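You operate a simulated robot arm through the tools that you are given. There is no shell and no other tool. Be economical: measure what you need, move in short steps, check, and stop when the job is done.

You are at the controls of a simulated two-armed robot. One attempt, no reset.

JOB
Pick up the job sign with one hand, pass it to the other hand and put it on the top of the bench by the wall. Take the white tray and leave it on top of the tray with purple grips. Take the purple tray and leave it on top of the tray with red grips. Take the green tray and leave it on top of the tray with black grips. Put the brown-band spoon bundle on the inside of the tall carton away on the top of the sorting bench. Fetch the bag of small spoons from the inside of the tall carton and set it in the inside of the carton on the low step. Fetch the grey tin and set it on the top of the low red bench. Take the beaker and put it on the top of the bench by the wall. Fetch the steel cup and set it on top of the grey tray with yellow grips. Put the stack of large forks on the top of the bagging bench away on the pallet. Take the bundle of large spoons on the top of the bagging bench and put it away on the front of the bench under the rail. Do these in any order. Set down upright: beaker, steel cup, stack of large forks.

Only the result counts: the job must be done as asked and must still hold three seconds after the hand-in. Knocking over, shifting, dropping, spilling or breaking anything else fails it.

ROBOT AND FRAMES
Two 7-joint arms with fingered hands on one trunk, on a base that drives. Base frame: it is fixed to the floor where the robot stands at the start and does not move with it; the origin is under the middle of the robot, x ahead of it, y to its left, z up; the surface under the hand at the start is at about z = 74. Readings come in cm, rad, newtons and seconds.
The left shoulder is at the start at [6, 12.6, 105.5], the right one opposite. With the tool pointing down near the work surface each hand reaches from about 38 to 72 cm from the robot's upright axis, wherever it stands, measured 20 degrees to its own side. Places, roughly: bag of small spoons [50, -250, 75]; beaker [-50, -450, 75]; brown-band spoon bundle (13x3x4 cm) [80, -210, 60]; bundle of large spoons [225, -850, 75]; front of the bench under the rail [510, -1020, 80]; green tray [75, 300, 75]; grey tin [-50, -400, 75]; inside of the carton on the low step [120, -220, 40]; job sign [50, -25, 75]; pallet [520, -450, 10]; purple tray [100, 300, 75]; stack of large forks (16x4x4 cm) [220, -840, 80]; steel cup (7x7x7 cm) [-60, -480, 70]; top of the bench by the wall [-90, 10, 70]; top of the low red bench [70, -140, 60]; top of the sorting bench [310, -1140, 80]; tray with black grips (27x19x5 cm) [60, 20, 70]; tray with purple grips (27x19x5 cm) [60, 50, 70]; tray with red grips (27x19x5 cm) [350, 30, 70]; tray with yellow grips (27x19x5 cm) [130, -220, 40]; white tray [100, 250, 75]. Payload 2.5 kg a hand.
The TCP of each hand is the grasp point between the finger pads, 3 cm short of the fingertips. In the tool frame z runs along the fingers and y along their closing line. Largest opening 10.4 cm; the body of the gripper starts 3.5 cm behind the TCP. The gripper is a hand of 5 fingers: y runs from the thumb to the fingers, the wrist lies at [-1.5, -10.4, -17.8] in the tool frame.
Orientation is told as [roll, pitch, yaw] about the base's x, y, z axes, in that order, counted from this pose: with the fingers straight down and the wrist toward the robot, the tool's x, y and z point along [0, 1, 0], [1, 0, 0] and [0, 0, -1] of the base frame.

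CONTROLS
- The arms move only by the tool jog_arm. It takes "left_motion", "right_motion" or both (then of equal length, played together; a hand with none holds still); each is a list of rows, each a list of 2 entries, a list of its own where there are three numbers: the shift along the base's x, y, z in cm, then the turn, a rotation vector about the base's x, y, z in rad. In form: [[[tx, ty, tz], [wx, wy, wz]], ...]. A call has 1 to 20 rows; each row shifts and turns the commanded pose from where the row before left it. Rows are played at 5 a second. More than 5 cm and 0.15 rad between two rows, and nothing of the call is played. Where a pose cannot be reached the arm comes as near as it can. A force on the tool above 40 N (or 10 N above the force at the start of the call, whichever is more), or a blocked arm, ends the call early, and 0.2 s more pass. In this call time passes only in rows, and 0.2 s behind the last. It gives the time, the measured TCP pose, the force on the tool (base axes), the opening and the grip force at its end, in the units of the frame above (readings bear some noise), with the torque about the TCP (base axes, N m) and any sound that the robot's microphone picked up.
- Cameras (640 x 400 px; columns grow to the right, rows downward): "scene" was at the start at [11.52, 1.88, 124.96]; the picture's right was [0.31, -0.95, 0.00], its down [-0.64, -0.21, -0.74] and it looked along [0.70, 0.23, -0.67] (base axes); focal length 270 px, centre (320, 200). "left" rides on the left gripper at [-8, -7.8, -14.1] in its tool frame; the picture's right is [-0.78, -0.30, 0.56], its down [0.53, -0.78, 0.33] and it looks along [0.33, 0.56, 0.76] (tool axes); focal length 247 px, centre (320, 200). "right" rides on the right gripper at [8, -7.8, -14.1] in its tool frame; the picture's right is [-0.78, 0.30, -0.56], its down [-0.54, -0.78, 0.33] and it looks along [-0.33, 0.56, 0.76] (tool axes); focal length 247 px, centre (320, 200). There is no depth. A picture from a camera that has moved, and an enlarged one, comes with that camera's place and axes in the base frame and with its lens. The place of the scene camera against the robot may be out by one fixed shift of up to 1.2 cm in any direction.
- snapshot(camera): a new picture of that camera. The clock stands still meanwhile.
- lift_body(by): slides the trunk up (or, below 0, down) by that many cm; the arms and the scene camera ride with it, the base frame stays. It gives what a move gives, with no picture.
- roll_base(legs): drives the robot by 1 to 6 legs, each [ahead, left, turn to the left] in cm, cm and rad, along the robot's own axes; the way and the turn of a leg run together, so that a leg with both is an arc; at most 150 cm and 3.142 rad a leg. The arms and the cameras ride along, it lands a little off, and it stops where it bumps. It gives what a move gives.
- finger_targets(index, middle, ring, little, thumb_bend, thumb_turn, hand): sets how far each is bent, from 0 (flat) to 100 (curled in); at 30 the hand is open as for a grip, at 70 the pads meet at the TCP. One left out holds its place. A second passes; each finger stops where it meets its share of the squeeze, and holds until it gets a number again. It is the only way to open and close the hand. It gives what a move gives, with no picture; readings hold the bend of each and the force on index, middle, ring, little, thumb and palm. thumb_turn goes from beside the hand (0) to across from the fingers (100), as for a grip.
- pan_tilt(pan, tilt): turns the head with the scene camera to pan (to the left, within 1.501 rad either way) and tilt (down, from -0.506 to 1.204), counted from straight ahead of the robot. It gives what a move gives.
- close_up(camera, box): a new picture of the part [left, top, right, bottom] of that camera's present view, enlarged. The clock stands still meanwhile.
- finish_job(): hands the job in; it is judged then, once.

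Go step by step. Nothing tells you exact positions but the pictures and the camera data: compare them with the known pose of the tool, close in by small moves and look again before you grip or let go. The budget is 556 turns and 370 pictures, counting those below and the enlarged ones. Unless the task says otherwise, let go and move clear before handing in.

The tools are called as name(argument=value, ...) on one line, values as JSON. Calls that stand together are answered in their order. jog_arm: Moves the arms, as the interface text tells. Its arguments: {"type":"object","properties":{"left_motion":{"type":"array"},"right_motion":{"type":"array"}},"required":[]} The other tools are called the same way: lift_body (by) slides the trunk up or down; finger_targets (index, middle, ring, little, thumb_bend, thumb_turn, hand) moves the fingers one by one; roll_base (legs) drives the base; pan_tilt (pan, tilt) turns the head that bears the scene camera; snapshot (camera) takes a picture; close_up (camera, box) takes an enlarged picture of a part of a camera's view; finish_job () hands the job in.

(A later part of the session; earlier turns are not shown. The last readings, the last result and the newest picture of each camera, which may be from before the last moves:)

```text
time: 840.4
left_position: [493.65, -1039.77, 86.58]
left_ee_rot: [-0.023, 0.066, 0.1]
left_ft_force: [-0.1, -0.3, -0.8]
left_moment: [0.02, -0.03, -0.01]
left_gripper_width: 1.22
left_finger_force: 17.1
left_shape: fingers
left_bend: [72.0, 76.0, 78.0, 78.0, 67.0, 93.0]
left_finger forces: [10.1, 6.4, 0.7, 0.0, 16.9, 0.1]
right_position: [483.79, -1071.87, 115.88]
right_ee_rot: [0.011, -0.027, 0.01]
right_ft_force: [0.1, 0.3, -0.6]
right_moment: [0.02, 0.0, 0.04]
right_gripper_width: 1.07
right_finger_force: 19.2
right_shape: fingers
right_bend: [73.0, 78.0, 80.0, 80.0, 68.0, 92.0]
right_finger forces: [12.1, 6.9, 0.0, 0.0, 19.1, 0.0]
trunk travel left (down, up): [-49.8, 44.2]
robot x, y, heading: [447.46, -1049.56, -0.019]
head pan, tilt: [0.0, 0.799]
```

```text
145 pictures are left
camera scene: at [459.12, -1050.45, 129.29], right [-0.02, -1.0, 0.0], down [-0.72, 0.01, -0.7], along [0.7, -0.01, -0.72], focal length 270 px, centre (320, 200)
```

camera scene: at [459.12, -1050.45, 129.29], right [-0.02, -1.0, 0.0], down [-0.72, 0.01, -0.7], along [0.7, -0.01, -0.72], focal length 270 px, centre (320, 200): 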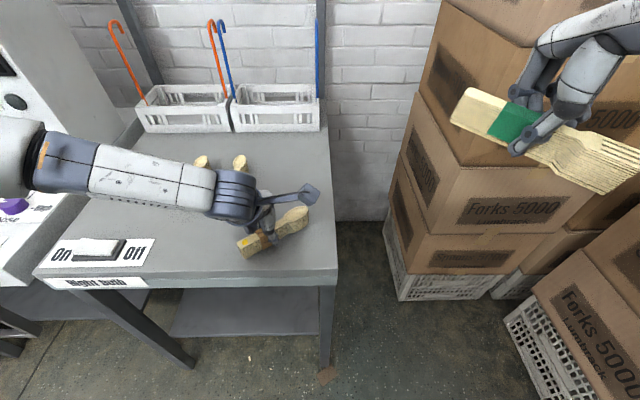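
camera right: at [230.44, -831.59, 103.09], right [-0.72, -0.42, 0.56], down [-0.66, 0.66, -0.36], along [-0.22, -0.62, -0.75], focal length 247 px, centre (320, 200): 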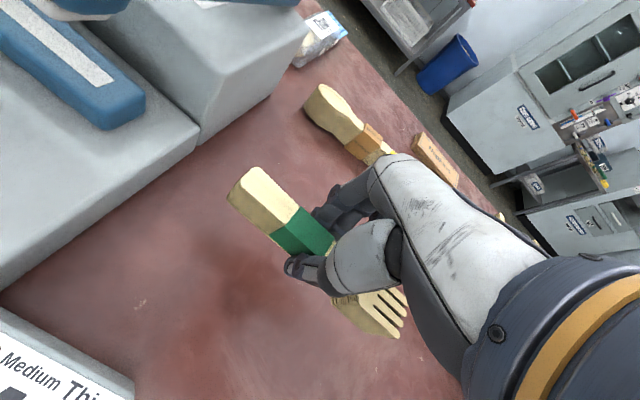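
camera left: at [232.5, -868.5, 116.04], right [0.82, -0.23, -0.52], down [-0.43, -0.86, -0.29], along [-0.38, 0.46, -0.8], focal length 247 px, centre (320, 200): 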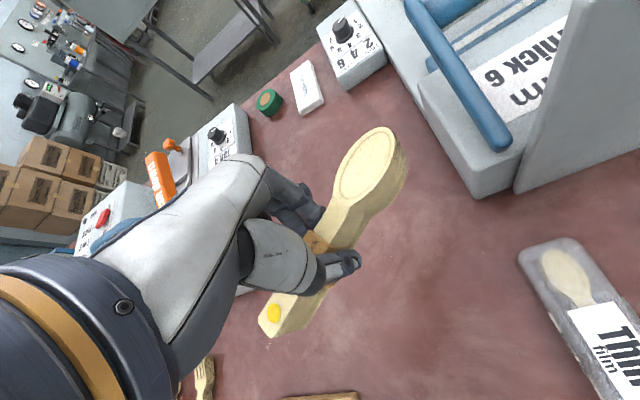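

Over the free right-front part. Lowering to contact.

lift_body(by=-2.3)

lift_body(by=-1)

lift_body(by=-1)

```text
time: 841.2
left_position: [494.05, -1039.96, 85.09]
left_ee_rot: [-0.032, 0.047, 0.1]
left_ft_force: [-0.7, 0.3, 10.4]
left_moment: [-0.13, 0.2, -0.08]
left_gripper_width: 1.19
left_finger_force: 18.3
left_shape: fingers
left_bend: [73.0, 77.0, 78.0, 78.0, 68.0, 93.0]
left_finger forces: [9.2, 7.8, 0.0, 0.0, 19.7, 0.0]
right_position: [483.65, -1071.84, 113.59]
right_ee_rot: [0.009, -0.025, 0.01]
right_ft_force: [0.2, -0.9, 0.1]
right_moment: [-0.01, -0.02, 0.02]
right_gripper_width: 1.07
right_finger_force: 19.3
right_shape: fingers
right_bend: [73.0, 78.0, 80.0, 80.0, 68.0, 92.0]
right_finger forces: [12.1, 6.9, 0.0, 0.0, 19.1, 0.1]
trunk travel left (down, up): [-47.6, 46.4]
robot x, y, heading: [447.35, -1049.58, -0.018]
head pan, tilt: [0.0, 0.799]
stopped: the force on the tool passed its limit at 43 N (the readings are from after the stop); the commanded pose is now the measured one
```

```text
time: 841.6
left_position: [494.36, -1040.1, 85.07]
left_ee_rot: [-0.036, 0.033, 0.098]
left_ft_force: [-3.4, 1.2, 12.5]
left_moment: [-0.19, 0.34, -0.08]
left_gripper_width: 1.21
left_finger_force: 20.1
left_shape: fingers
left_bend: [73.0, 77.0, 78.0, 78.0, 68.0, 93.0]
left_finger forces: [9.2, 7.1, 0.0, 0.0, 23.2, 0.0]
right_position: [483.76, -1071.83, 113.04]
right_ee_rot: [0.01, -0.027, 0.011]
right_ft_force: [-0.6, 0.1, -0.9]
right_moment: [-0.01, 0.0, 0.02]
right_gripper_width: 1.06
right_finger_force: 19.2
right_shape: fingers
right_bend: [73.0, 78.0, 80.0, 80.0, 68.0, 92.0]
right_finger forces: [12.1, 6.9, 0.1, 0.0, 19.0, 0.0]
trunk travel left (down, up): [-47.0, 47.0]
robot x, y, heading: [447.32, -1049.29, -0.022]
head pan, tilt: [0.0, 0.799]
stopped: the force on the tool passed its limit at 46 N (the readings are from after the stop); the commanded pose is now the measured one
```

```text
time: 842.0
left_position: [494.65, -1040.37, 85.14]
left_ee_rot: [-0.043, 0.019, 0.097]
left_ft_force: [-4.2, 1.0, 13.2]
left_moment: [-0.14, 0.34, -0.13]
left_gripper_width: 1.22
left_finger_force: 20.1
left_shape: fingers
left_bend: [73.0, 77.0, 78.0, 78.0, 68.0, 93.0]
left_finger forces: [9.2, 7.2, 0.1, 0.0, 24.4, 0.0]
right_position: [483.75, -1071.84, 112.5]
right_ee_rot: [0.009, -0.027, 0.012]
right_ft_force: [-0.1, 0.4, -0.9]
right_moment: [0.03, 0.01, -0.05]
right_gripper_width: 1.09
right_finger_force: 19.1
right_shape: fingers
right_bend: [73.0, 78.0, 80.0, 80.0, 68.0, 92.0]
right_finger forces: [12.0, 6.9, 0.1, 0.0, 19.1, 0.0]
trunk travel left (down, up): [-46.5, 47.5]
robot x, y, heading: [447.53, -1049.62, -0.019]
head pan, tilt: [0.0, 0.799]
stopped: the force on the tool passed its limit at 48 N (the readings are from after the stop); the commanded pose is now the measured one
```

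Firm contact. Easing up, opening, and rising.

lift_body(by=0.8)

finger_targets(hand="left", index=45, middle=45, ring=45, little=45, thumb_bend=45)

lift_body(by=20)

snapshot(camera="scene")

```text
time: 842.6
left_position: [494.53, -1040.16, 85.62]
left_ee_rot: [-0.04, 0.024, 0.1]
left_ft_force: [-1.0, -0.1, -0.5]
left_moment: [0.0, -0.04, 0.0]
left_gripper_width: 1.24
left_finger_force: 17.7
left_shape: fingers
left_bend: [73.0, 77.0, 78.0, 78.0, 68.0, 93.0]
left_finger forces: [10.7, 7.1, 0.0, 0.0, 17.7, 0.0]
right_position: [483.81, -1071.87, 113.3]
right_ee_rot: [0.01, -0.024, 0.012]
right_ft_force: [-0.3, 0.0, -0.2]
right_moment: [0.02, -0.03, 0.01]
right_gripper_width: 1.05
right_finger_force: 18.7
right_shape: fingers
right_bend: [73.0, 78.0, 80.0, 80.0, 68.0, 92.0]
right_finger forces: [12.1, 6.9, 0.1, 0.0, 19.1, 0.1]
trunk travel left (down, up): [-47.3, 46.7]
robot x, y, heading: [447.37, -1049.65, -0.018]
head pan, tilt: [0.0, 0.799]
```

```text
time: 843.6
left_position: [494.64, -1040.19, 85.7]
left_ee_rot: [-0.038, 0.024, 0.1]
left_ft_force: [0.2, -0.4, -0.3]
left_moment: [0.01, 0.01, -0.05]
left_gripper_width: 6.46
left_finger_force: 0.0
left_shape: fingers
left_bend: [45.0, 45.0, 45.0, 45.0, 45.0, 97.0]
left_finger forces: [0.0, 0.0, 0.0, 0.0, 0.0, 0.0]
right_position: [483.72, -1071.78, 113.44]
right_ee_rot: [0.008, -0.026, 0.012]
right_ft_force: [-0.3, -0.6, -0.5]
right_moment: [-0.03, -0.02, -0.04]
right_gripper_width: 1.09
right_finger_force: 19.4
right_shape: fingers
right_bend: [73.0, 78.0, 80.0, 80.0, 68.0, 92.0]
right_finger forces: [12.1, 6.8, 0.1, 0.0, 19.1, 0.0]
trunk travel left (down, up): [-47.3, 46.7]
robot x, y, heading: [447.13, -1049.64, -0.017]
head pan, tilt: [0.0, 0.799]
```

```text
time: 845.8
left_position: [494.66, -1040.15, 105.67]
left_ee_rot: [-0.04, 0.022, 0.099]
left_ft_force: [-0.2, -0.6, 0.0]
left_moment: [0.01, 0.01, -0.02]
left_gripper_width: 6.44
left_finger_force: 0.1
left_shape: fingers
left_bend: [45.0, 45.0, 45.0, 45.0, 45.0, 97.0]
left_finger forces: [0.0, 0.0, 0.0, 0.0, 0.1, 0.0]
right_position: [483.82, -1071.78, 133.39]
right_ee_rot: [0.011, -0.025, 0.011]
right_ft_force: [-0.4, -0.3, -0.8]
right_moment: [-0.01, -0.04, -0.06]
right_gripper_width: 1.07
right_finger_force: 18.8
right_shape: fingers
right_bend: [73.0, 78.0, 80.0, 80.0, 68.0, 92.0]
right_finger forces: [12.1, 6.9, 0.0, 0.0, 19.1, 0.0]
trunk travel left (down, up): [-67.3, 26.7]
robot x, y, heading: [447.45, -1049.66, -0.021]
head pan, tilt: [0.0, 0.799]
```

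```text
144 pictures are left
camera scene: at [459.09, -1050.42, 146.77], right [-0.02, -1.0, 0.0], down [-0.72, 0.01, -0.7], along [0.7, -0.01, -0.72], focal length 270 px, centre (320, 200)
```

scene: 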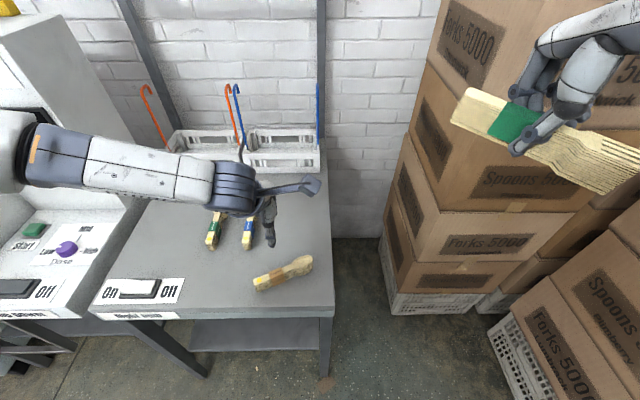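

Large spoons placed. Backing out and heading north with the forks toward the pallet near [520, -450].

roll_base(legs=[[-55, 0, 0], [0, 0, 1.585], [120, 0, 0], [110, 0, 0], [80, 0, 0]])

pan_tilt(pan=-0.3, tilt=0.35)

snapshot(camera="scene")

```text
time: 867.7
left_position: [384.34, -689.59, 105.74]
left_ee_rot: [-0.04, 0.024, 1.689]
left_ft_force: [-0.4, -0.3, 0.6]
left_moment: [-0.02, 0.0, 0.02]
left_gripper_width: 6.46
left_finger_force: 0.1
left_shape: fingers
left_bend: [45.0, 45.0, 45.0, 45.0, 45.0, 97.0]
left_finger forces: [0.0, 0.1, 0.0, 0.1, 0.0, 0.0]
right_position: [416.24, -699.76, 133.34]
right_ee_rot: [0.009, -0.024, 1.602]
right_ft_force: [0.4, 0.6, -1.1]
right_moment: [0.02, 0.02, -0.01]
right_gripper_width: 1.04
right_finger_force: 19.0
right_shape: fingers
right_bend: [73.0, 79.0, 80.0, 80.0, 68.0, 92.0]
right_finger forces: [12.3, 6.7, 0.0, 0.0, 18.9, 0.0]
trunk travel left (down, up): [-67.3, 26.7]
robot x, y, heading: [394.51, -736.72, 1.574]
head pan, tilt: [0.0, 0.799]
```

```text
time: 868.6
left_position: [384.41, -689.65, 105.78]
left_ee_rot: [-0.042, 0.023, 1.689]
left_ft_force: [-0.3, 0.0, 0.3]
left_moment: [0.0, -0.02, -0.01]
left_gripper_width: 6.45
left_finger_force: 0.0
left_shape: fingers
left_bend: [45.0, 45.0, 45.0, 45.0, 45.0, 97.0]
left_finger forces: [0.0, 0.0, 0.1, 0.1, 0.0, 0.1]
right_position: [416.36, -699.8, 133.3]
right_ee_rot: [0.009, -0.024, 1.599]
right_ft_force: [0.5, -0.4, 0.3]
right_moment: [-0.01, -0.02, -0.01]
right_gripper_width: 1.05
right_finger_force: 19.5
right_shape: fingers
right_bend: [73.0, 79.0, 80.0, 80.0, 68.0, 92.0]
right_finger forces: [12.2, 6.7, 0.0, 0.1, 19.0, 0.0]
trunk travel left (down, up): [-67.3, 26.7]
robot x, y, heading: [394.55, -736.24, 1.569]
head pan, tilt: [-0.3, 0.351]
```

```text
143 pictures are left
camera scene: at [396.92, -724.41, 150.73], right [0.96, -0.3, 0.0], down [-0.1, -0.33, -0.94], along [0.28, 0.9, -0.34], focal length 270 px, centre (320, 200)
```

scene: 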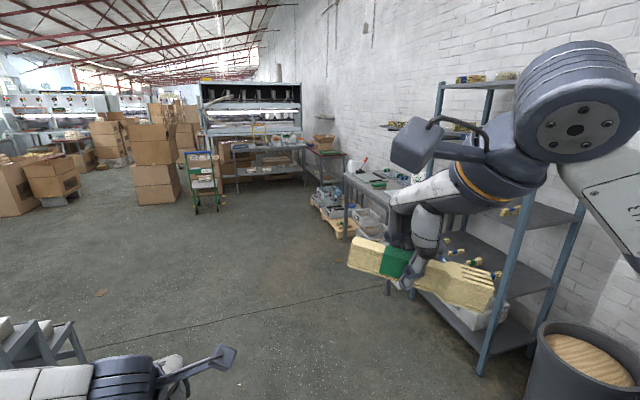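

The pallet is ahead right, near the grey bench. Driving on to y≈-490 and looking.

roll_base(legs=[[125, 0, 0], [115, 0, 0], [0, 0, -0.9]])

pan_tilt(pan=0.1, tilt=0.55)

snapshot(camera="scene")

```text
time: 882.7
left_position: [425.55, -459.22, 105.71]
left_ee_rot: [-0.039, 0.022, 0.774]
left_ft_force: [0.0, 0.2, 0.5]
left_moment: [0.0, -0.03, -0.02]
left_gripper_width: 6.47
left_finger_force: 0.0
left_shape: fingers
left_bend: [45.0, 45.0, 45.0, 45.0, 45.0, 97.0]
left_finger forces: [0.0, 0.1, 0.0, 0.1, 0.1, 0.1]
right_position: [436.99, -490.88, 133.47]
right_ee_rot: [0.008, -0.025, 0.685]
right_ft_force: [-0.5, -0.1, -1.8]
right_moment: [0.03, -0.03, -0.01]
right_gripper_width: 1.03
right_finger_force: 18.5
right_shape: fingers
right_bend: [73.0, 79.0, 80.0, 80.0, 68.0, 92.0]
right_finger forces: [12.0, 6.4, 0.0, 0.0, 18.6, 0.1]
trunk travel left (down, up): [-67.3, 26.7]
robot x, y, heading: [394.63, -496.3, 0.657]
head pan, tilt: [-0.3, 0.351]
```

```text
time: 883.5
left_position: [425.55, -459.41, 105.77]
left_ee_rot: [-0.041, 0.023, 0.772]
left_ft_force: [0.2, 1.0, 0.5]
left_moment: [-0.03, 0.02, -0.02]
left_gripper_width: 6.43
left_finger_force: 0.0
left_shape: fingers
left_bend: [45.0, 45.0, 45.0, 45.0, 45.0, 97.0]
left_finger forces: [0.0, 0.0, 0.0, 0.0, 0.0, 0.0]
right_position: [436.92, -490.93, 133.44]
right_ee_rot: [0.007, -0.025, 0.685]
right_ft_force: [1.3, -0.2, -1.2]
right_moment: [0.04, 0.0, -0.01]
right_gripper_width: 1.04
right_finger_force: 18.9
right_shape: fingers
right_bend: [73.0, 79.0, 80.0, 80.0, 68.0, 92.0]
right_finger forces: [12.3, 6.4, 0.0, 0.0, 18.8, 0.0]
trunk travel left (down, up): [-67.3, 26.7]
robot x, y, heading: [394.46, -496.18, 0.654]
head pan, tilt: [0.099, 0.55]
```

```text
142 pictures are left
camera scene: at [403.85, -488.21, 148.91], right [0.68, -0.73, 0.0], down [-0.38, -0.36, -0.85], along [0.62, 0.58, -0.52], focal length 270 px, centre (320, 200)
```

scene: 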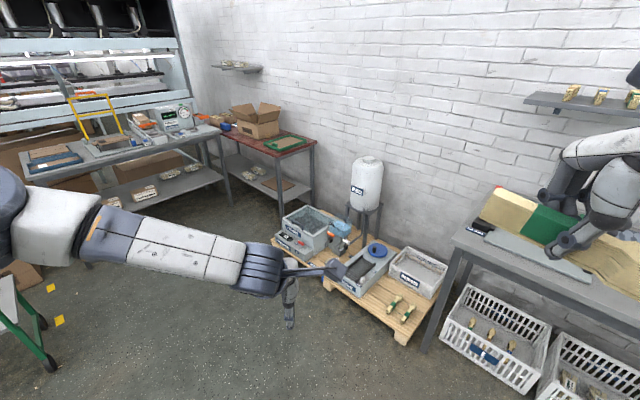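

Zooming on the pallet.

close_up(camera="scene", box=[260, 200, 470, 360])

```text
2.50 times, centred on (365, 280) of scene
camera zoom: at [403.85, -488.21, 148.91], right [0.68, -0.73, 0.0], down [-0.38, -0.36, -0.85], along [0.62, 0.58, -0.52], focal length 675 px, centre (208, 0)
```

zoom: 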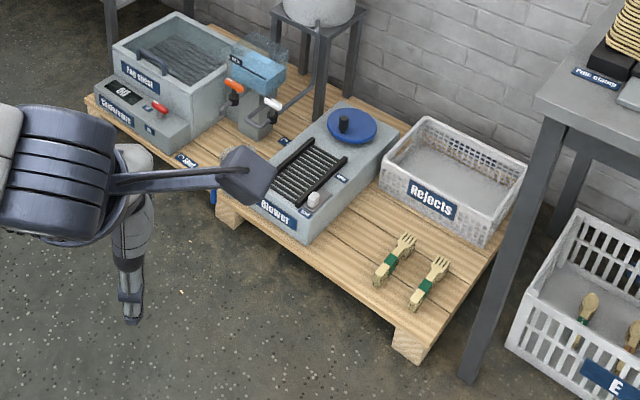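

The pallet top has a free strip on its west edge around [499, -441] (samples at y≈-449 and -459, blower beyond y≈-432). I'll approach facing east, forks lying along y, and tuck the left arm back.

roll_base(legs=[[0, 0, -0.654], [0, 68, 0], [48, 0, 0]])

jog_arm(left_motion=[[[-2, 2, 2], [0, 0, -0.05]], [[-2, 2, 2], [0, 0, -0.05]], [[-2, 2, 2], [0, 0, -0.05]], [[-2, 2, 2], [0, 0, -0.05]], [[-2, 2, 2], [0, 0, -0.05]], [[-2, 2, 2], [0, 0, -0.05]]], right_motion=[[[2, 0, -4], [0, 0, 0]], [[2, 0, -4], [0, 0, 0]], [[1, 0, -4], [0, 0, 0]], [[1, 0, -4], [0, 0, 0]], [[1, 0, -4], [0, 0, 0]], [[1, 0, -4], [0, 0, 0]]])

pan_tilt(pan=-0.2, tilt=0.9)

snapshot(camera="scene")

```text
time: 891.6
left_position: [489.8, -416.69, 105.79]
left_ee_rot: [-0.041, 0.024, 0.127]
left_ft_force: [1.0, 0.2, 0.2]
left_moment: [0.03, -0.01, -0.01]
left_gripper_width: 6.45
left_finger_force: 0.1
left_shape: fingers
left_bend: [45.0, 45.0, 45.0, 45.0, 45.0, 97.0]
left_finger forces: [0.0, 0.0, 0.0, 0.0, 0.0, 0.0]
right_position: [479.84, -448.68, 133.3]
right_ee_rot: [0.009, -0.024, 0.039]
right_ft_force: [0.9, 0.0, -0.5]
right_moment: [0.0, 0.01, -0.06]
right_gripper_width: 1.01
right_finger_force: 19.3
right_shape: fingers
right_bend: [73.0, 79.0, 80.0, 80.0, 68.0, 92.0]
right_finger forces: [12.2, 6.5, 0.0, 0.0, 18.8, 0.0]
trunk travel left (down, up): [-67.3, 26.7]
robot x, y, heading: [443.09, -427.71, 0.007]
head pan, tilt: [0.099, 0.55]
```

```text
time: 893.0
left_position: [477.65, -404.67, 117.67]
left_ee_rot: [-0.042, 0.027, -0.176]
left_ft_force: [-0.2, -0.3, 0.3]
left_moment: [0.03, 0.01, 0.02]
left_gripper_width: 6.47
left_finger_force: 0.0
left_shape: fingers
left_bend: [45.0, 45.0, 45.0, 45.0, 45.0, 97.0]
left_finger forces: [0.0, 0.1, 0.1, 0.1, 0.0, 0.0]
right_position: [487.89, -448.52, 109.4]
right_ee_rot: [0.006, -0.026, 0.043]
right_ft_force: [0.5, 0.3, -0.3]
right_moment: [-0.03, -0.02, 0.0]
right_gripper_width: 1.01
right_finger_force: 19.3
right_shape: fingers
right_bend: [73.0, 79.0, 80.0, 80.0, 68.0, 92.0]
right_finger forces: [12.4, 6.3, 0.0, 0.1, 18.8, 0.1]
trunk travel left (down, up): [-67.3, 26.7]
robot x, y, heading: [442.64, -427.24, 0.009]
head pan, tilt: [0.099, 0.55]
```

```text
time: 893.8
left_position: [477.74, -404.71, 117.79]
left_ee_rot: [-0.038, 0.022, -0.171]
left_ft_force: [-0.3, 0.9, -0.4]
left_moment: [-0.02, 0.04, 0.03]
left_gripper_width: 6.47
left_finger_force: 0.0
left_shape: fingers
left_bend: [45.0, 45.0, 45.0, 45.0, 45.0, 97.0]
left_finger forces: [0.0, 0.0, 0.0, 0.0, 0.0, 0.0]
right_position: [488.01, -448.53, 109.33]
right_ee_rot: [0.008, -0.027, 0.041]
right_ft_force: [-0.5, -0.9, 0.0]
right_moment: [0.02, -0.02, 0.01]
right_gripper_width: 0.98
right_finger_force: 18.4
right_shape: fingers
right_bend: [73.0, 79.0, 80.0, 80.0, 68.0, 92.0]
right_finger forces: [12.5, 6.4, 0.1, 0.1, 18.8, 0.0]
trunk travel left (down, up): [-67.3, 26.7]
robot x, y, heading: [442.53, -427.46, 0.01]
head pan, tilt: [-0.201, 0.901]
```

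```text
140 pictures are left
camera scene: at [453.85, -429.48, 145.99], right [-0.19, -0.98, 0.0], down [-0.77, 0.15, -0.62], along [0.61, -0.12, -0.78], focal length 270 px, centre (320, 200)
```

scene: 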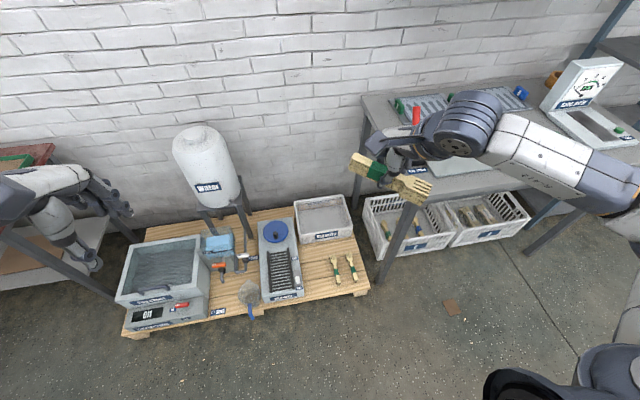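

The gap between the blower and the first sample is best: forks along x at about [508, -440]. I'll first put the right hand into the turned posture (ahead-left, +1.15), then move the base to about (474, -467) with heading 0.39.

jog_arm(right_motion=[[[-0.3, 3.3, 0], [0, 0, 0.115]], [[-0.3, 3.3, 0], [0, 0, 0.115]], [[-0.3, 3.3, 0], [0, 0, 0.115]], [[-0.3, 3.3, 0], [0, 0, 0.115]], [[-0.3, 3.3, -2], [0, 0, 0.115]], [[-0.3, 3.3, -3], [0, 0, 0.115]], [[-0.3, 3.3, -3], [0, 0, 0.115]], [[-0.3, 3.3, -3], [0, 0, 0.115]], [[-0.3, 3.3, -3], [0, 0, 0.115]], [[-0.3, 3.3, -3], [0, 0, 0.115]]])

roll_base(legs=[[0, -40, 0], [0, 0, 0.38], [18, 0, 0]])

snapshot(camera="scene")

```text
time: 896.0
left_position: [477.71, -404.65, 117.88]
left_ee_rot: [-0.041, 0.023, -0.172]
left_ft_force: [1.5, 0.4, -0.1]
left_moment: [-0.03, 0.0, -0.02]
left_gripper_width: 6.47
left_finger_force: 0.1
left_shape: fingers
left_bend: [45.0, 45.0, 45.0, 45.0, 45.0, 97.0]
left_finger forces: [0.0, 0.0, 0.0, 0.1, 0.1, 0.0]
right_position: [484.98, -415.71, 92.46]
right_ee_rot: [0.01, -0.027, 1.194]
right_ft_force: [-0.2, 0.1, -0.7]
right_moment: [-0.02, 0.0, 0.0]
right_gripper_width: 0.98
right_finger_force: 18.6
right_shape: fingers
right_bend: [73.0, 79.0, 80.0, 80.0, 68.0, 92.0]
right_finger forces: [12.6, 6.4, 0.0, 0.1, 18.9, 0.0]
trunk travel left (down, up): [-67.3, 26.7]
robot x, y, heading: [442.52, -427.44, 0.011]
head pan, tilt: [-0.201, 0.901]
```

```text
time: 900.7
left_position: [484.4, -426.18, 117.63]
left_ee_rot: [-0.041, 0.023, 0.196]
left_ft_force: [-0.2, -0.9, 0.2]
left_moment: [0.04, 0.02, 0.0]
left_gripper_width: 6.47
left_finger_force: 0.1
left_shape: fingers
left_bend: [45.0, 45.0, 45.0, 45.0, 45.0, 97.0]
left_finger forces: [0.1, 0.0, 0.0, 0.1, 0.0, 0.1]
right_position: [495.02, -433.75, 92.57]
right_ee_rot: [0.01, -0.025, 1.558]
right_ft_force: [-0.2, -0.6, -0.1]
right_moment: [0.03, 0.02, 0.02]
right_gripper_width: 0.98
right_finger_force: 19.1
right_shape: fingers
right_bend: [73.0, 79.0, 80.0, 80.0, 68.0, 92.0]
right_finger forces: [12.5, 6.3, 0.0, 0.1, 18.9, 0.0]
trunk travel left (down, up): [-67.3, 26.7]
robot x, y, heading: [459.88, -460.01, 0.378]
head pan, tilt: [-0.201, 0.901]
```

```text
139 pictures are left
camera scene: at [470.77, -457.72, 145.97], right [0.18, -0.98, 0.0], down [-0.77, -0.14, -0.62], along [0.61, 0.11, -0.78], focal length 270 px, centre (320, 200)
```

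scene: 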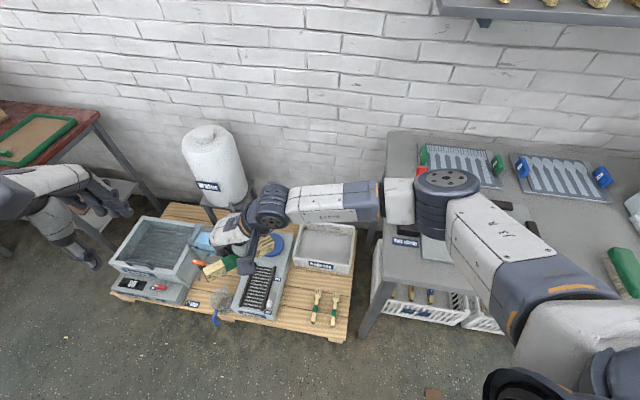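

That posture would put my elbow over the grey bench. Instead I'll go back to facing east with neutral yaw and use the strip at x≈500 (forks along y), keeping the arm extended downward.

jog_arm(right_motion=[[[0, 0, 2], [0, 0, 0]], [[1, -3, 2], [0, 0, -0.115]], [[1, -3, 0], [0, 0, -0.115]], [[1, -3, 0], [0, 0, -0.115]], [[1, -3, 0], [0, 0, -0.115]], [[1, -3, 0], [0, 0, -0.115]], [[1, -3, 0], [0, 0, -0.115]], [[1, -3, 0], [0, 0, -0.115]], [[0.5, -3, 0], [0, 0, -0.115]], [[0.5, -3, 0], [0, 0, -0.115]], [[0, 0, 0], [0, 0, -0.115]]])

roll_base(legs=[[0, 0, -0.378], [-4, 36, 0]])

jog_arm(right_motion=[[[0, 0, -4], [0, 0, 0]], [[0, 0, -4], [0, 0, 0]], [[0, 0, -4], [0, 0, 0]], [[0, 0, -4], [0, 0, 0]], [[0, 0, -3], [0, 0, 0]]])

snapshot(camera="scene")

```text
time: 903.1
left_position: [484.44, -426.11, 117.77]
left_ee_rot: [-0.043, 0.023, 0.196]
left_ft_force: [-0.7, 0.1, 0.1]
left_moment: [-0.02, 0.01, 0.0]
left_gripper_width: 6.46
left_finger_force: 0.1
left_shape: fingers
left_bend: [45.0, 45.0, 45.0, 45.0, 45.0, 97.0]
left_finger forces: [0.0, 0.0, 0.1, 0.1, 0.0, 0.1]
right_position: [503.08, -460.93, 96.57]
right_ee_rot: [0.009, -0.025, 0.407]
right_ft_force: [-0.3, 0.5, -0.2]
right_moment: [-0.01, -0.02, 0.02]
right_gripper_width: 0.97
right_finger_force: 19.1
right_shape: fingers
right_bend: [73.0, 79.0, 80.0, 80.0, 69.0, 92.0]
right_finger forces: [12.6, 6.3, 0.1, 0.1, 19.0, 0.0]
trunk travel left (down, up): [-67.3, 26.7]
robot x, y, heading: [459.97, -459.28, 0.373]
head pan, tilt: [-0.201, 0.901]
```

```text
time: 906.6
left_position: [491.31, -401.97, 117.88]
left_ee_rot: [-0.041, 0.022, -0.187]
left_ft_force: [0.0, -0.4, -0.5]
left_moment: [0.01, 0.01, -0.02]
left_gripper_width: 6.46
left_finger_force: 0.1
left_shape: fingers
left_bend: [45.0, 45.0, 45.0, 45.0, 45.0, 97.0]
left_finger forces: [0.1, 0.1, 0.0, 0.0, 0.1, 0.0]
right_position: [495.86, -441.27, 96.58]
right_ee_rot: [0.008, -0.026, 0.025]
right_ft_force: [0.6, 1.0, -0.3]
right_moment: [0.02, -0.01, -0.04]
right_gripper_width: 0.97
right_finger_force: 18.7
right_shape: fingers
right_bend: [73.0, 79.0, 80.0, 80.0, 69.0, 92.0]
right_finger forces: [12.5, 6.2, 0.1, 0.0, 18.9, 0.0]
trunk travel left (down, up): [-67.3, 26.7]
robot x, y, heading: [456.08, -424.68, -0.003]
head pan, tilt: [-0.201, 0.901]
```

```text
time: 907.8
left_position: [491.46, -401.95, 117.77]
left_ee_rot: [-0.041, 0.024, -0.185]
left_ft_force: [0.1, -0.1, -0.4]
left_moment: [-0.02, 0.01, 0.04]
left_gripper_width: 6.48
left_finger_force: 0.0
left_shape: fingers
left_bend: [45.0, 45.0, 45.0, 45.0, 45.0, 97.0]
left_finger forces: [0.1, 0.0, 0.0, 0.0, 0.0, 0.0]
right_position: [496.8, -442.29, 90.96]
right_ee_rot: [0.014, -0.019, 0.034]
right_ft_force: [0.1, -0.9, -0.7]
right_moment: [0.0, 0.0, -0.03]
right_gripper_width: 0.96
right_finger_force: 19.3
right_shape: fingers
right_bend: [73.0, 79.0, 80.0, 80.0, 69.0, 92.0]
right_finger forces: [12.7, 6.3, 0.0, 0.0, 19.0, 0.0]
right hand out of reach, approached as far as the arm can: row 2, 3, 4, 5
trunk travel left (down, up): [-67.3, 26.7]
robot x, y, heading: [456.06, -424.25, -0.006]
head pan, tilt: [-0.201, 0.901]
```

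```text
138 pictures are left
camera scene: at [467.13, -426.52, 145.98], right [-0.2, -0.98, 0.0], down [-0.77, 0.16, -0.62], along [0.61, -0.13, -0.78], focal length 270 px, centre (320, 200)
```

scene: 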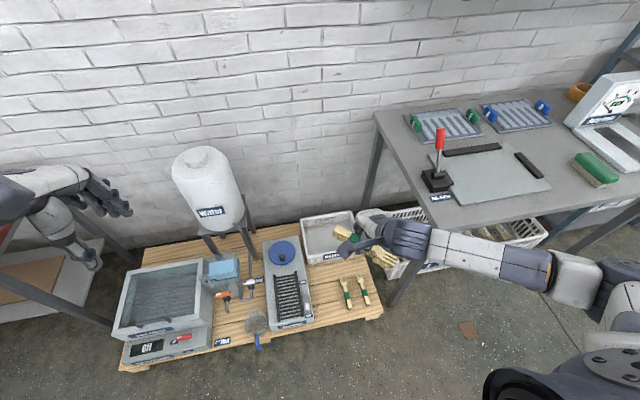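

The lowest reach here isn't low enough. Turning the robot 0.5 right with the hand counter-turned aligns hand and forearm, which allows a deeper reach.

roll_base(legs=[[4, 0, 0], [0, 0, -0.5]])

jog_arm(right_motion=[[[1.8, 3.4, 1], [0, 0, 0.08]], [[1.8, 3.4, 1], [0, 0, 0.08]], [[1.8, 3.4, 0], [0, 0, 0.08]], [[1.8, 3.4, 0], [0, 0, 0.08]], [[1.8, 3.4, 0], [0, 0, 0.08]], [[1.8, 3.4, 0], [0, 0, 0.07]], [[0, 0, -4], [0, 0, 0]], [[0, 0, -4], [0, 0, 0]], [[0, 0, -4], [0, 0, 0]], [[0, 0, -4], [0, 0, 0]]])

snapshot(camera="scene")

```text
time: 910.1
left_position: [501.73, -421.75, 117.9]
left_ee_rot: [-0.039, 0.021, -0.688]
left_ft_force: [-0.4, -0.6, -0.1]
left_moment: [-0.01, 0.01, 0.01]
left_gripper_width: 6.48
left_finger_force: 0.0
left_shape: fingers
left_bend: [45.0, 45.0, 45.0, 45.0, 45.0, 97.0]
left_finger forces: [0.0, 0.1, 0.0, 0.0, 0.0, 0.0]
right_position: [486.94, -459.74, 90.9]
right_ee_rot: [0.015, -0.02, -0.47]
right_ft_force: [0.1, 0.6, -0.1]
right_moment: [0.01, -0.04, -0.04]
right_gripper_width: 0.96
right_finger_force: 18.7
right_shape: fingers
right_bend: [73.0, 79.0, 80.0, 80.0, 69.0, 92.0]
right_finger forces: [12.7, 6.3, 0.1, 0.1, 19.0, 0.0]
trunk travel left (down, up): [-67.3, 26.7]
robot x, y, heading: [460.35, -424.22, -0.506]
head pan, tilt: [-0.201, 0.901]
```

```text
time: 912.3
left_position: [501.63, -421.77, 117.82]
left_ee_rot: [-0.042, 0.022, -0.69]
left_ft_force: [0.4, 0.3, -0.1]
left_moment: [0.02, 0.02, 0.01]
left_gripper_width: 6.46
left_finger_force: 0.1
left_shape: fingers
left_bend: [45.0, 45.0, 45.0, 45.0, 45.0, 97.0]
left_finger forces: [0.1, 0.0, 0.0, 0.0, 0.1, 0.1]
right_position: [497.73, -439.34, 83.86]
right_ee_rot: [0.013, -0.018, -0.002]
right_ft_force: [0.7, 0.4, -0.7]
right_moment: [-0.05, 0.03, 0.02]
right_gripper_width: 0.95
right_finger_force: 18.5
right_shape: fingers
right_bend: [73.0, 79.0, 80.0, 80.0, 69.0, 91.0]
right_finger forces: [13.0, 6.4, 0.0, 0.0, 19.4, 0.1]
right hand out of reach, approached as far as the arm can: row 9, 10
trunk travel left (down, up): [-67.3, 26.7]
robot x, y, heading: [460.08, -424.67, -0.506]
head pan, tilt: [-0.201, 0.901]
```

```text
137 pictures are left
camera scene: at [469.02, -431.74, 145.98], right [-0.65, -0.76, 0.0], down [-0.6, 0.51, -0.62], along [0.47, -0.4, -0.78], focal length 270 px, centre (320, 200)
```

scene: 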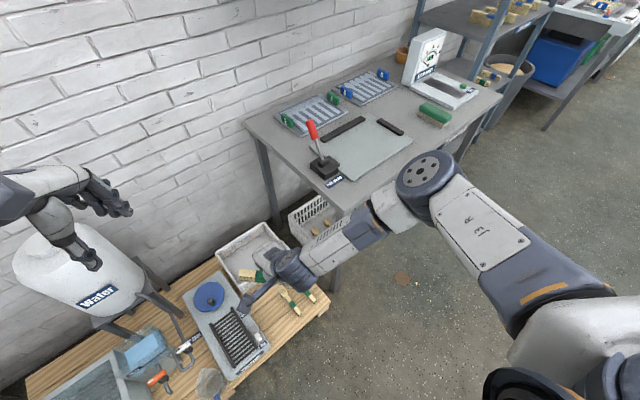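

Now the reach is T+61.5, just enough. Fine-positioning, raising the left hand, and lowering the trunk 50 to check.

roll_base(legs=[[2.7, 0.2, 0]])

jog_arm(left_motion=[[[-1, 1, 4], [0, 0, 0]], [[-1, 1, 4], [0, 0, 0]], [[-1, 1, 4], [0, 0, 0]]], right_motion=[[[0, 0, 0], [-0.013, 0.018, 0]], [[0, 0, 0], [0, 0, 0]], [[0, 0, 0], [0, 0, 0]]])

lift_body(by=-52)

snapshot(camera="scene")

snapshot(camera="right")

```text
time: 913.1
left_position: [504.26, -422.99, 117.84]
left_ee_rot: [-0.043, 0.023, -0.69]
left_ft_force: [0.4, -0.1, 0.4]
left_moment: [0.02, 0.01, 0.01]
left_gripper_width: 6.46
left_finger_force: 0.1
left_shape: fingers
left_bend: [45.0, 45.0, 45.0, 45.0, 45.0, 97.0]
left_finger forces: [0.0, 0.0, 0.1, 0.0, 0.0, 0.0]
right_position: [500.17, -440.6, 83.87]
right_ee_rot: [0.014, -0.017, -0.001]
right_ft_force: [-0.2, -0.3, -0.5]
right_moment: [-0.01, -0.03, 0.01]
right_gripper_width: 0.93
right_finger_force: 19.5
right_shape: fingers
right_bend: [73.0, 79.0, 80.0, 80.0, 69.0, 91.0]
right_finger forces: [13.0, 6.4, 0.0, 0.1, 19.4, 0.1]
trunk travel left (down, up): [-67.3, 26.7]
robot x, y, heading: [462.6, -425.21, -0.507]
head pan, tilt: [-0.201, 0.901]
```

```text
time: 913.9
left_position: [501.11, -420.19, 129.48]
left_ee_rot: [-0.07, 0.031, -0.697]
left_ft_force: [0.6, -0.9, 1.4]
left_moment: [0.02, 0.0, 0.03]
left_gripper_width: 6.48
left_finger_force: 0.1
left_shape: fingers
left_bend: [45.0, 45.0, 45.0, 45.0, 45.0, 97.0]
left_finger forces: [0.1, 0.0, 0.0, 0.0, 0.0, 0.0]
right_position: [500.06, -440.57, 84.05]
right_ee_rot: [-0.001, 0.0, 0.001]
right_ft_force: [-1.2, -0.2, -1.5]
right_moment: [-0.02, -0.05, -0.02]
right_gripper_width: 0.95
right_finger_force: 19.5
right_shape: fingers
right_bend: [73.0, 79.0, 80.0, 80.0, 69.0, 91.0]
right_finger forces: [13.0, 6.3, 0.0, 0.0, 19.4, 0.0]
trunk travel left (down, up): [-67.3, 26.7]
robot x, y, heading: [462.72, -425.6, -0.508]
head pan, tilt: [-0.201, 0.901]
```

```text
refused: -52 is not a number from -40 to 40
```

```text
136 pictures are left
camera scene: at [471.42, -432.95, 145.97], right [-0.65, -0.76, 0.0], down [-0.6, 0.51, -0.62], along [0.47, -0.4, -0.78], focal length 270 px, centre (320, 200)
```

scene: 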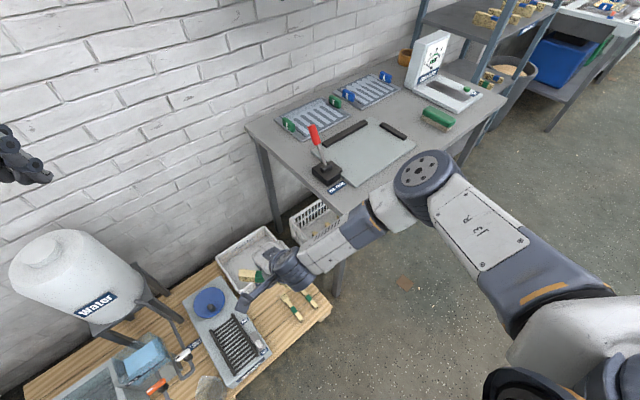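

```text
135 pictures are left
camera right: at [492.44, -432.48, 98.06], right [0.3, -0.78, 0.56], down [-0.78, -0.53, -0.33], along [0.56, -0.33, -0.76], focal length 247 px, centre (320, 200)
```

right: 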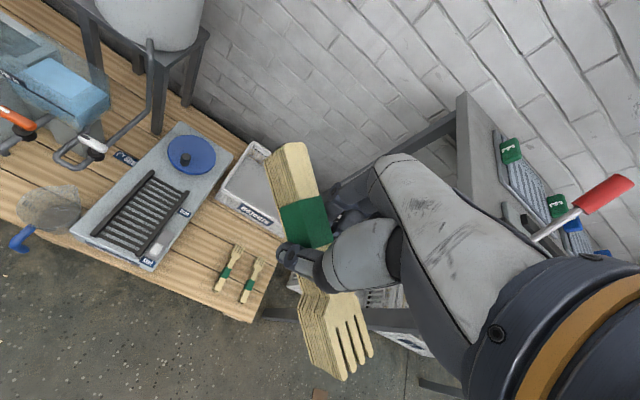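

The fork stack has swivelled in the grip to about 39° from x, but is level. It fits diagonally in the gap with its centre near [508.5, -439], so I'll reach 10 cm further before lowering.

jog_arm(right_motion=[[[3, 0, 0], [0, 0, 0]], [[3, 0, 0], [0, 0, 0]], [[3.5, 0, 0], [0, 0, 0]], [[0, 0, -1], [0, 0, 0]]])

lift_body(by=-38)

snapshot(camera="right")

snapshot(camera="scene")

```text
time: 914.9
left_position: [501.07, -420.4, 129.6]
left_ee_rot: [-0.068, 0.028, -0.698]
left_ft_force: [0.3, -0.5, -0.1]
left_moment: [0.0, 0.04, 0.02]
left_gripper_width: 6.46
left_finger_force: 0.0
left_shape: fingers
left_bend: [45.0, 45.0, 45.0, 45.0, 45.0, 97.0]
left_finger forces: [0.1, 0.0, 0.1, 0.0, 0.0, 0.1]
right_position: [509.83, -440.43, 82.81]
right_ee_rot: [0.002, 0.0, 0.0]
right_ft_force: [0.0, -0.3, -1.1]
right_moment: [-0.02, -0.01, -0.01]
right_gripper_width: 0.94
right_finger_force: 19.5
right_shape: fingers
right_bend: [73.0, 79.0, 80.0, 80.0, 69.0, 91.0]
right_finger forces: [12.9, 6.4, 0.0, 0.0, 19.4, 0.1]
trunk travel left (down, up): [-67.3, 26.7]
robot x, y, heading: [462.93, -425.89, -0.504]
head pan, tilt: [-0.201, 0.901]
```

```text
time: 918.6
left_position: [501.1, -420.37, 91.56]
left_ee_rot: [-0.067, 0.024, -0.701]
left_ft_force: [0.3, 0.7, -0.3]
left_moment: [-0.04, 0.0, -0.01]
left_gripper_width: 6.46
left_finger_force: 0.1
left_shape: fingers
left_bend: [45.0, 45.0, 45.0, 45.0, 45.0, 97.0]
left_finger forces: [0.0, 0.1, 0.0, 0.0, 0.0, 0.0]
right_position: [509.72, -440.38, 44.85]
right_ee_rot: [0.001, 0.001, 0.0]
right_ft_force: [-0.6, 0.6, 0.1]
right_moment: [-0.01, 0.0, 0.0]
right_gripper_width: 0.92
right_finger_force: 19.4
right_shape: fingers
right_bend: [73.0, 79.0, 80.0, 80.0, 69.0, 91.0]
right_finger forces: [12.8, 6.5, 0.0, 0.1, 19.5, 0.0]
trunk travel left (down, up): [-29.3, 64.7]
robot x, y, heading: [462.61, -425.44, -0.503]
head pan, tilt: [-0.201, 0.901]
```

```text
134 pictures are left
camera right: at [502.03, -432.4, 58.92], right [0.3, -0.78, 0.56], down [-0.78, -0.53, -0.33], along [0.56, -0.33, -0.76], focal length 247 px, centre (320, 200)
```

right: 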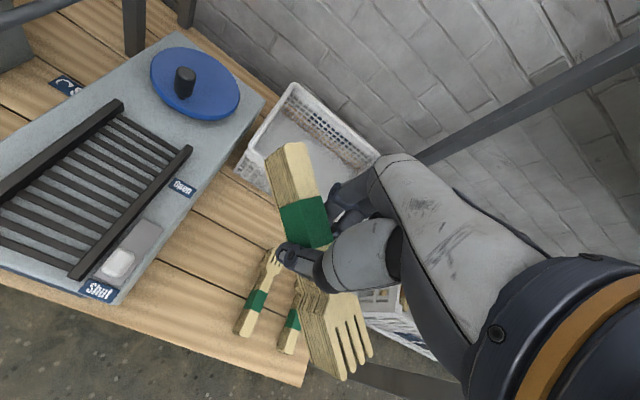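

```text
133 pictures are left
camera scene: at [471.42, -432.96, 107.98], right [-0.65, -0.76, 0.0], down [-0.6, 0.51, -0.62], along [0.47, -0.4, -0.78], focal length 270 px, centre (320, 200)
```

scene: 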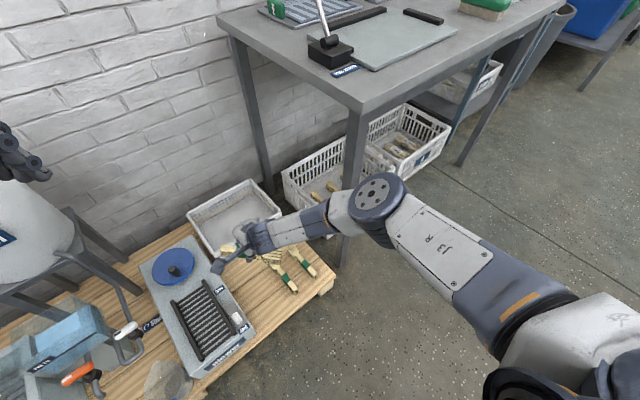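

The gap is about 13–14 cm, so I'd like the stack turned more along x. Testing a hand yaw of -0.35 here, and shifting the centre to about [511, -438].

jog_arm(right_motion=[[[0.5, 0.4, 0], [0, 0, -0.09]], [[0.5, 0.4, 0], [0, 0, -0.09]], [[0.5, 0.4, 0], [0, 0, -0.09]], [[0.5, 0.3, 0], [0, 0, -0.08]]])

snapshot(camera="right")

```text
time: 919.6
left_position: [501.07, -420.41, 91.71]
left_ee_rot: [-0.065, 0.02, -0.699]
left_ft_force: [0.2, 0.2, 0.0]
left_moment: [-0.03, -0.03, 0.05]
left_gripper_width: 6.46
left_finger_force: 0.0
left_shape: fingers
left_bend: [45.0, 45.0, 45.0, 45.0, 45.0, 97.0]
left_finger forces: [0.0, 0.1, 0.1, 0.0, 0.0, 0.0]
right_position: [511.95, -438.83, 44.72]
right_ee_rot: [0.001, 0.001, -0.356]
right_ft_force: [0.1, -0.3, -0.2]
right_moment: [0.01, -0.01, 0.01]
right_gripper_width: 0.96
right_finger_force: 19.2
right_shape: fingers
right_bend: [73.0, 79.0, 80.0, 80.0, 69.0, 91.0]
right_finger forces: [13.0, 6.5, 0.0, 0.0, 19.4, 0.1]
trunk travel left (down, up): [-29.3, 64.7]
robot x, y, heading: [462.67, -425.67, -0.508]
head pan, tilt: [-0.201, 0.901]
```

```text
132 pictures are left
camera right: at [507.34, -428.78, 58.89], right [0.01, -0.83, 0.56], down [-0.91, -0.23, -0.33], along [0.41, -0.51, -0.76], focal length 247 px, centre (320, 200)
```

right: 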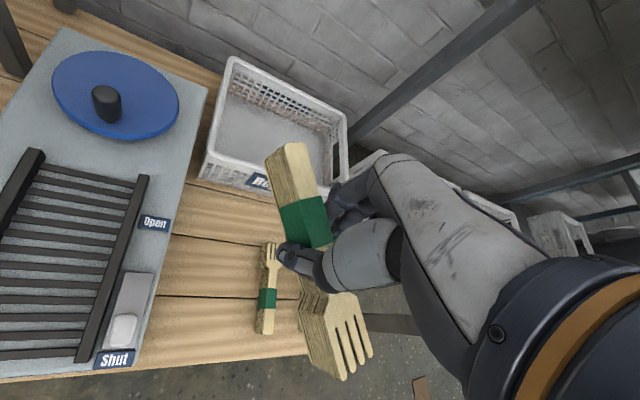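

Good: the stack now lies 17° from x with centre about [511, -437.4]. Shifting 1 cm south and lowering.

jog_arm(right_motion=[[[0, -1, 0], [0, 0, 0]]])

lift_body(by=-22)

snapshot(camera="right")

lift_body(by=-3)

```text
time: 920.0
left_position: [501.03, -420.25, 91.78]
left_ee_rot: [-0.066, 0.021, -0.698]
left_ft_force: [0.2, 0.0, 0.6]
left_moment: [-0.01, 0.0, 0.0]
left_gripper_width: 6.48
left_finger_force: 0.2
left_shape: fingers
left_bend: [45.0, 45.0, 45.0, 45.0, 45.0, 97.0]
left_finger forces: [0.1, 0.0, 0.0, 0.0, 0.1, 0.0]
right_position: [511.73, -440.0, 44.84]
right_ee_rot: [-0.002, 0.0, -0.351]
right_ft_force: [-0.1, -0.6, -0.5]
right_moment: [0.04, -0.04, -0.02]
right_gripper_width: 0.96
right_finger_force: 18.8
right_shape: fingers
right_bend: [73.0, 79.0, 80.0, 80.0, 69.0, 91.0]
right_finger forces: [13.0, 6.5, 0.0, 0.1, 19.3, 0.0]
trunk travel left (down, up): [-29.3, 64.7]
robot x, y, heading: [462.52, -425.14, -0.513]
head pan, tilt: [-0.201, 0.901]
```

```text
time: 922.3
left_position: [501.0, -420.4, 69.77]
left_ee_rot: [-0.066, 0.021, -0.701]
left_ft_force: [0.5, -0.3, 0.9]
left_moment: [-0.02, -0.01, 0.01]
left_gripper_width: 6.49
left_finger_force: 0.1
left_shape: fingers
left_bend: [45.0, 45.0, 45.0, 45.0, 45.0, 97.0]
left_finger forces: [0.1, 0.0, 0.0, 0.1, 0.1, 0.0]
right_position: [511.78, -440.1, 22.71]
right_ee_rot: [-0.001, 0.001, -0.351]
right_ft_force: [0.3, -0.4, -0.3]
right_moment: [0.02, 0.0, -0.01]
right_gripper_width: 0.96
right_finger_force: 19.7
right_shape: fingers
right_bend: [73.0, 79.0, 80.0, 80.0, 69.0, 91.0]
right_finger forces: [12.9, 6.5, 0.0, 0.0, 19.5, 0.0]
trunk travel left (down, up): [-7.3, 86.7]
robot x, y, heading: [462.55, -425.24, -0.506]
head pan, tilt: [-0.201, 0.901]
```

```text
131 pictures are left
camera right: at [507.28, -429.78, 36.94], right [0.01, -0.83, 0.56], down [-0.91, -0.23, -0.33], along [0.41, -0.5, -0.76], focal length 247 px, centre (320, 200)
```

right: 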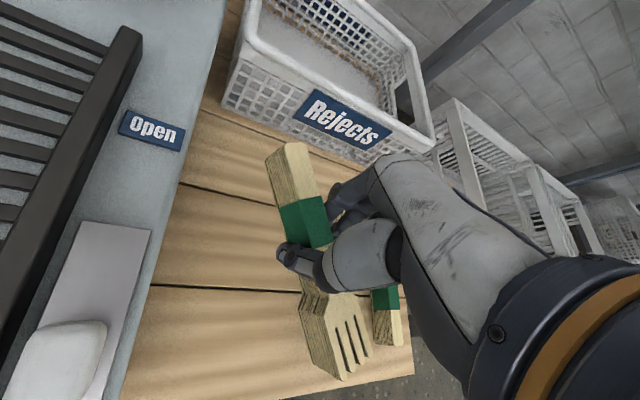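

```text
time: 923.0
left_position: [501.15, -420.31, 66.69]
left_ee_rot: [-0.065, 0.021, -0.7]
left_ft_force: [0.5, 0.5, 0.4]
left_moment: [-0.01, -0.02, 0.0]
left_gripper_width: 6.47
left_finger_force: 0.0
left_shape: fingers
left_bend: [45.0, 45.0, 45.0, 45.0, 45.0, 97.0]
left_finger forces: [0.0, 0.0, 0.0, 0.0, 0.0, 0.1]
right_position: [511.82, -440.0, 19.73]
right_ee_rot: [0.0, 0.0, -0.35]
right_ft_force: [0.3, 0.2, -0.2]
right_moment: [0.01, -0.01, 0.04]
right_gripper_width: 0.97
right_finger_force: 19.3
right_shape: fingers
right_bend: [73.0, 79.0, 80.0, 80.0, 69.0, 91.0]
right_finger forces: [13.0, 6.5, 0.0, 0.0, 19.4, 0.1]
trunk travel left (down, up): [-4.3, 89.7]
robot x, y, heading: [462.38, -425.31, -0.504]
head pan, tilt: [-0.201, 0.901]
```

Clear. Lowering in small steps to contact.

lift_body(by=-2)

lift_body(by=-1.2)

lift_body(by=-1)

```text
time: 923.7
left_position: [501.04, -420.32, 64.83]
left_ee_rot: [-0.067, 0.021, -0.699]
left_ft_force: [0.6, -0.1, -0.1]
left_moment: [0.0, -0.01, -0.02]
left_gripper_width: 6.48
left_finger_force: 0.1
left_shape: fingers
left_bend: [45.0, 45.0, 45.0, 45.0, 45.0, 97.0]
left_finger forces: [0.0, 0.0, 0.1, 0.0, 0.0, 0.0]
right_position: [511.68, -439.99, 17.82]
right_ee_rot: [0.001, -0.001, -0.351]
right_ft_force: [0.9, 0.2, -0.7]
right_moment: [-0.02, -0.02, 0.03]
right_gripper_width: 0.93
right_finger_force: 18.6
right_shape: fingers
right_bend: [73.0, 79.0, 80.0, 80.0, 69.0, 91.0]
right_finger forces: [12.9, 6.5, 0.0, 0.0, 19.4, 0.1]
trunk travel left (down, up): [-2.3, 91.7]
robot x, y, heading: [462.71, -425.32, -0.506]
head pan, tilt: [-0.201, 0.901]
```

```text
time: 924.3
left_position: [501.17, -420.28, 63.43]
left_ee_rot: [-0.066, 0.02, -0.699]
left_ft_force: [0.6, 1.0, -0.5]
left_moment: [-0.04, 0.04, 0.01]
left_gripper_width: 6.46
left_finger_force: 0.1
left_shape: fingers
left_bend: [45.0, 45.0, 45.0, 45.0, 45.0, 97.0]
left_finger forces: [0.0, 0.1, 0.0, 0.1, 0.0, 0.1]
right_position: [511.86, -439.93, 16.72]
right_ee_rot: [0.001, 0.002, -0.352]
right_ft_force: [-0.9, 0.2, -1.9]
right_moment: [0.01, -0.01, 0.0]
right_gripper_width: 0.93
right_finger_force: 20.0
right_shape: fingers
right_bend: [73.0, 79.0, 80.0, 80.0, 69.0, 91.0]
right_finger forces: [12.9, 6.4, 0.0, 0.0, 19.4, 0.0]
trunk travel left (down, up): [-1.1, 92.9]
robot x, y, heading: [462.82, -425.21, -0.508]
head pan, tilt: [-0.201, 0.901]
```

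```text
time: 924.9
left_position: [501.08, -420.29, 62.49]
left_ee_rot: [-0.066, 0.022, -0.699]
left_ft_force: [-0.2, -0.3, -0.5]
left_moment: [0.0, 0.03, -0.01]
left_gripper_width: 6.48
left_finger_force: 0.0
left_shape: fingers
left_bend: [45.0, 45.0, 45.0, 45.0, 45.0, 97.0]
left_finger forces: [0.0, 0.0, 0.1, 0.0, 0.0, 0.1]
right_position: [511.81, -439.95, 15.49]
right_ee_rot: [-0.001, 0.001, -0.351]
right_ft_force: [0.7, -0.2, 0.4]
right_moment: [-0.04, -0.04, 0.01]
right_gripper_width: 0.97
right_finger_force: 19.5
right_shape: fingers
right_bend: [73.0, 79.0, 80.0, 80.0, 69.0, 91.0]
right_finger forces: [12.9, 6.5, 0.0, 0.1, 19.3, 0.0]
trunk travel left (down, up): [-0.1, 93.9]
robot x, y, heading: [462.88, -425.35, -0.506]
head pan, tilt: [-0.201, 0.901]
```

Trunk is at its lowest. Using the arm for the last bit.

jog_arm(right_motion=[[[0, 0, -0.7], [0, 0, 0]], [[0, 0, -0.7], [0, 0, 0]], [[0, 0, -0.6], [0, 0, 0]]])

snapshot(camera="right")

```text
time: 925.7
left_position: [501.09, -420.24, 62.5]
left_ee_rot: [-0.066, 0.023, -0.7]
left_ft_force: [-0.1, 0.8, 0.7]
left_moment: [-0.02, 0.01, -0.01]
left_gripper_width: 6.47
left_finger_force: 0.0
left_shape: fingers
left_bend: [45.0, 45.0, 45.0, 45.0, 45.0, 97.0]
left_finger forces: [0.1, 0.0, 0.1, 0.0, 0.1, 0.0]
right_position: [511.89, -439.89, 13.45]
right_ee_rot: [0.0, 0.001, -0.352]
right_ft_force: [0.4, 0.3, 0.8]
right_moment: [0.02, 0.06, -0.01]
right_gripper_width: 0.95
right_finger_force: 19.8
right_shape: fingers
right_bend: [73.0, 79.0, 80.0, 80.0, 69.0, 91.0]
right_finger forces: [13.7, 6.0, 0.0, 0.0, 19.4, 0.0]
trunk travel left (down, up): [-0.1, 93.9]
robot x, y, heading: [462.48, -425.48, -0.51]
head pan, tilt: [-0.201, 0.901]
```

```text
130 pictures are left
camera right: at [507.28, -429.76, 27.7], right [0.01, -0.83, 0.56], down [-0.91, -0.23, -0.33], along [0.41, -0.5, -0.76], focal length 247 px, centre (320, 200)
```

right: 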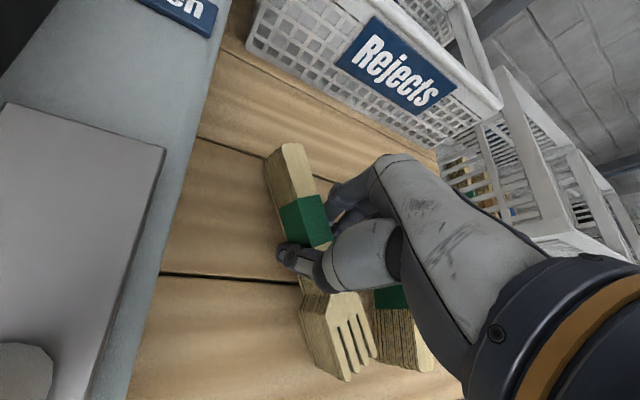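

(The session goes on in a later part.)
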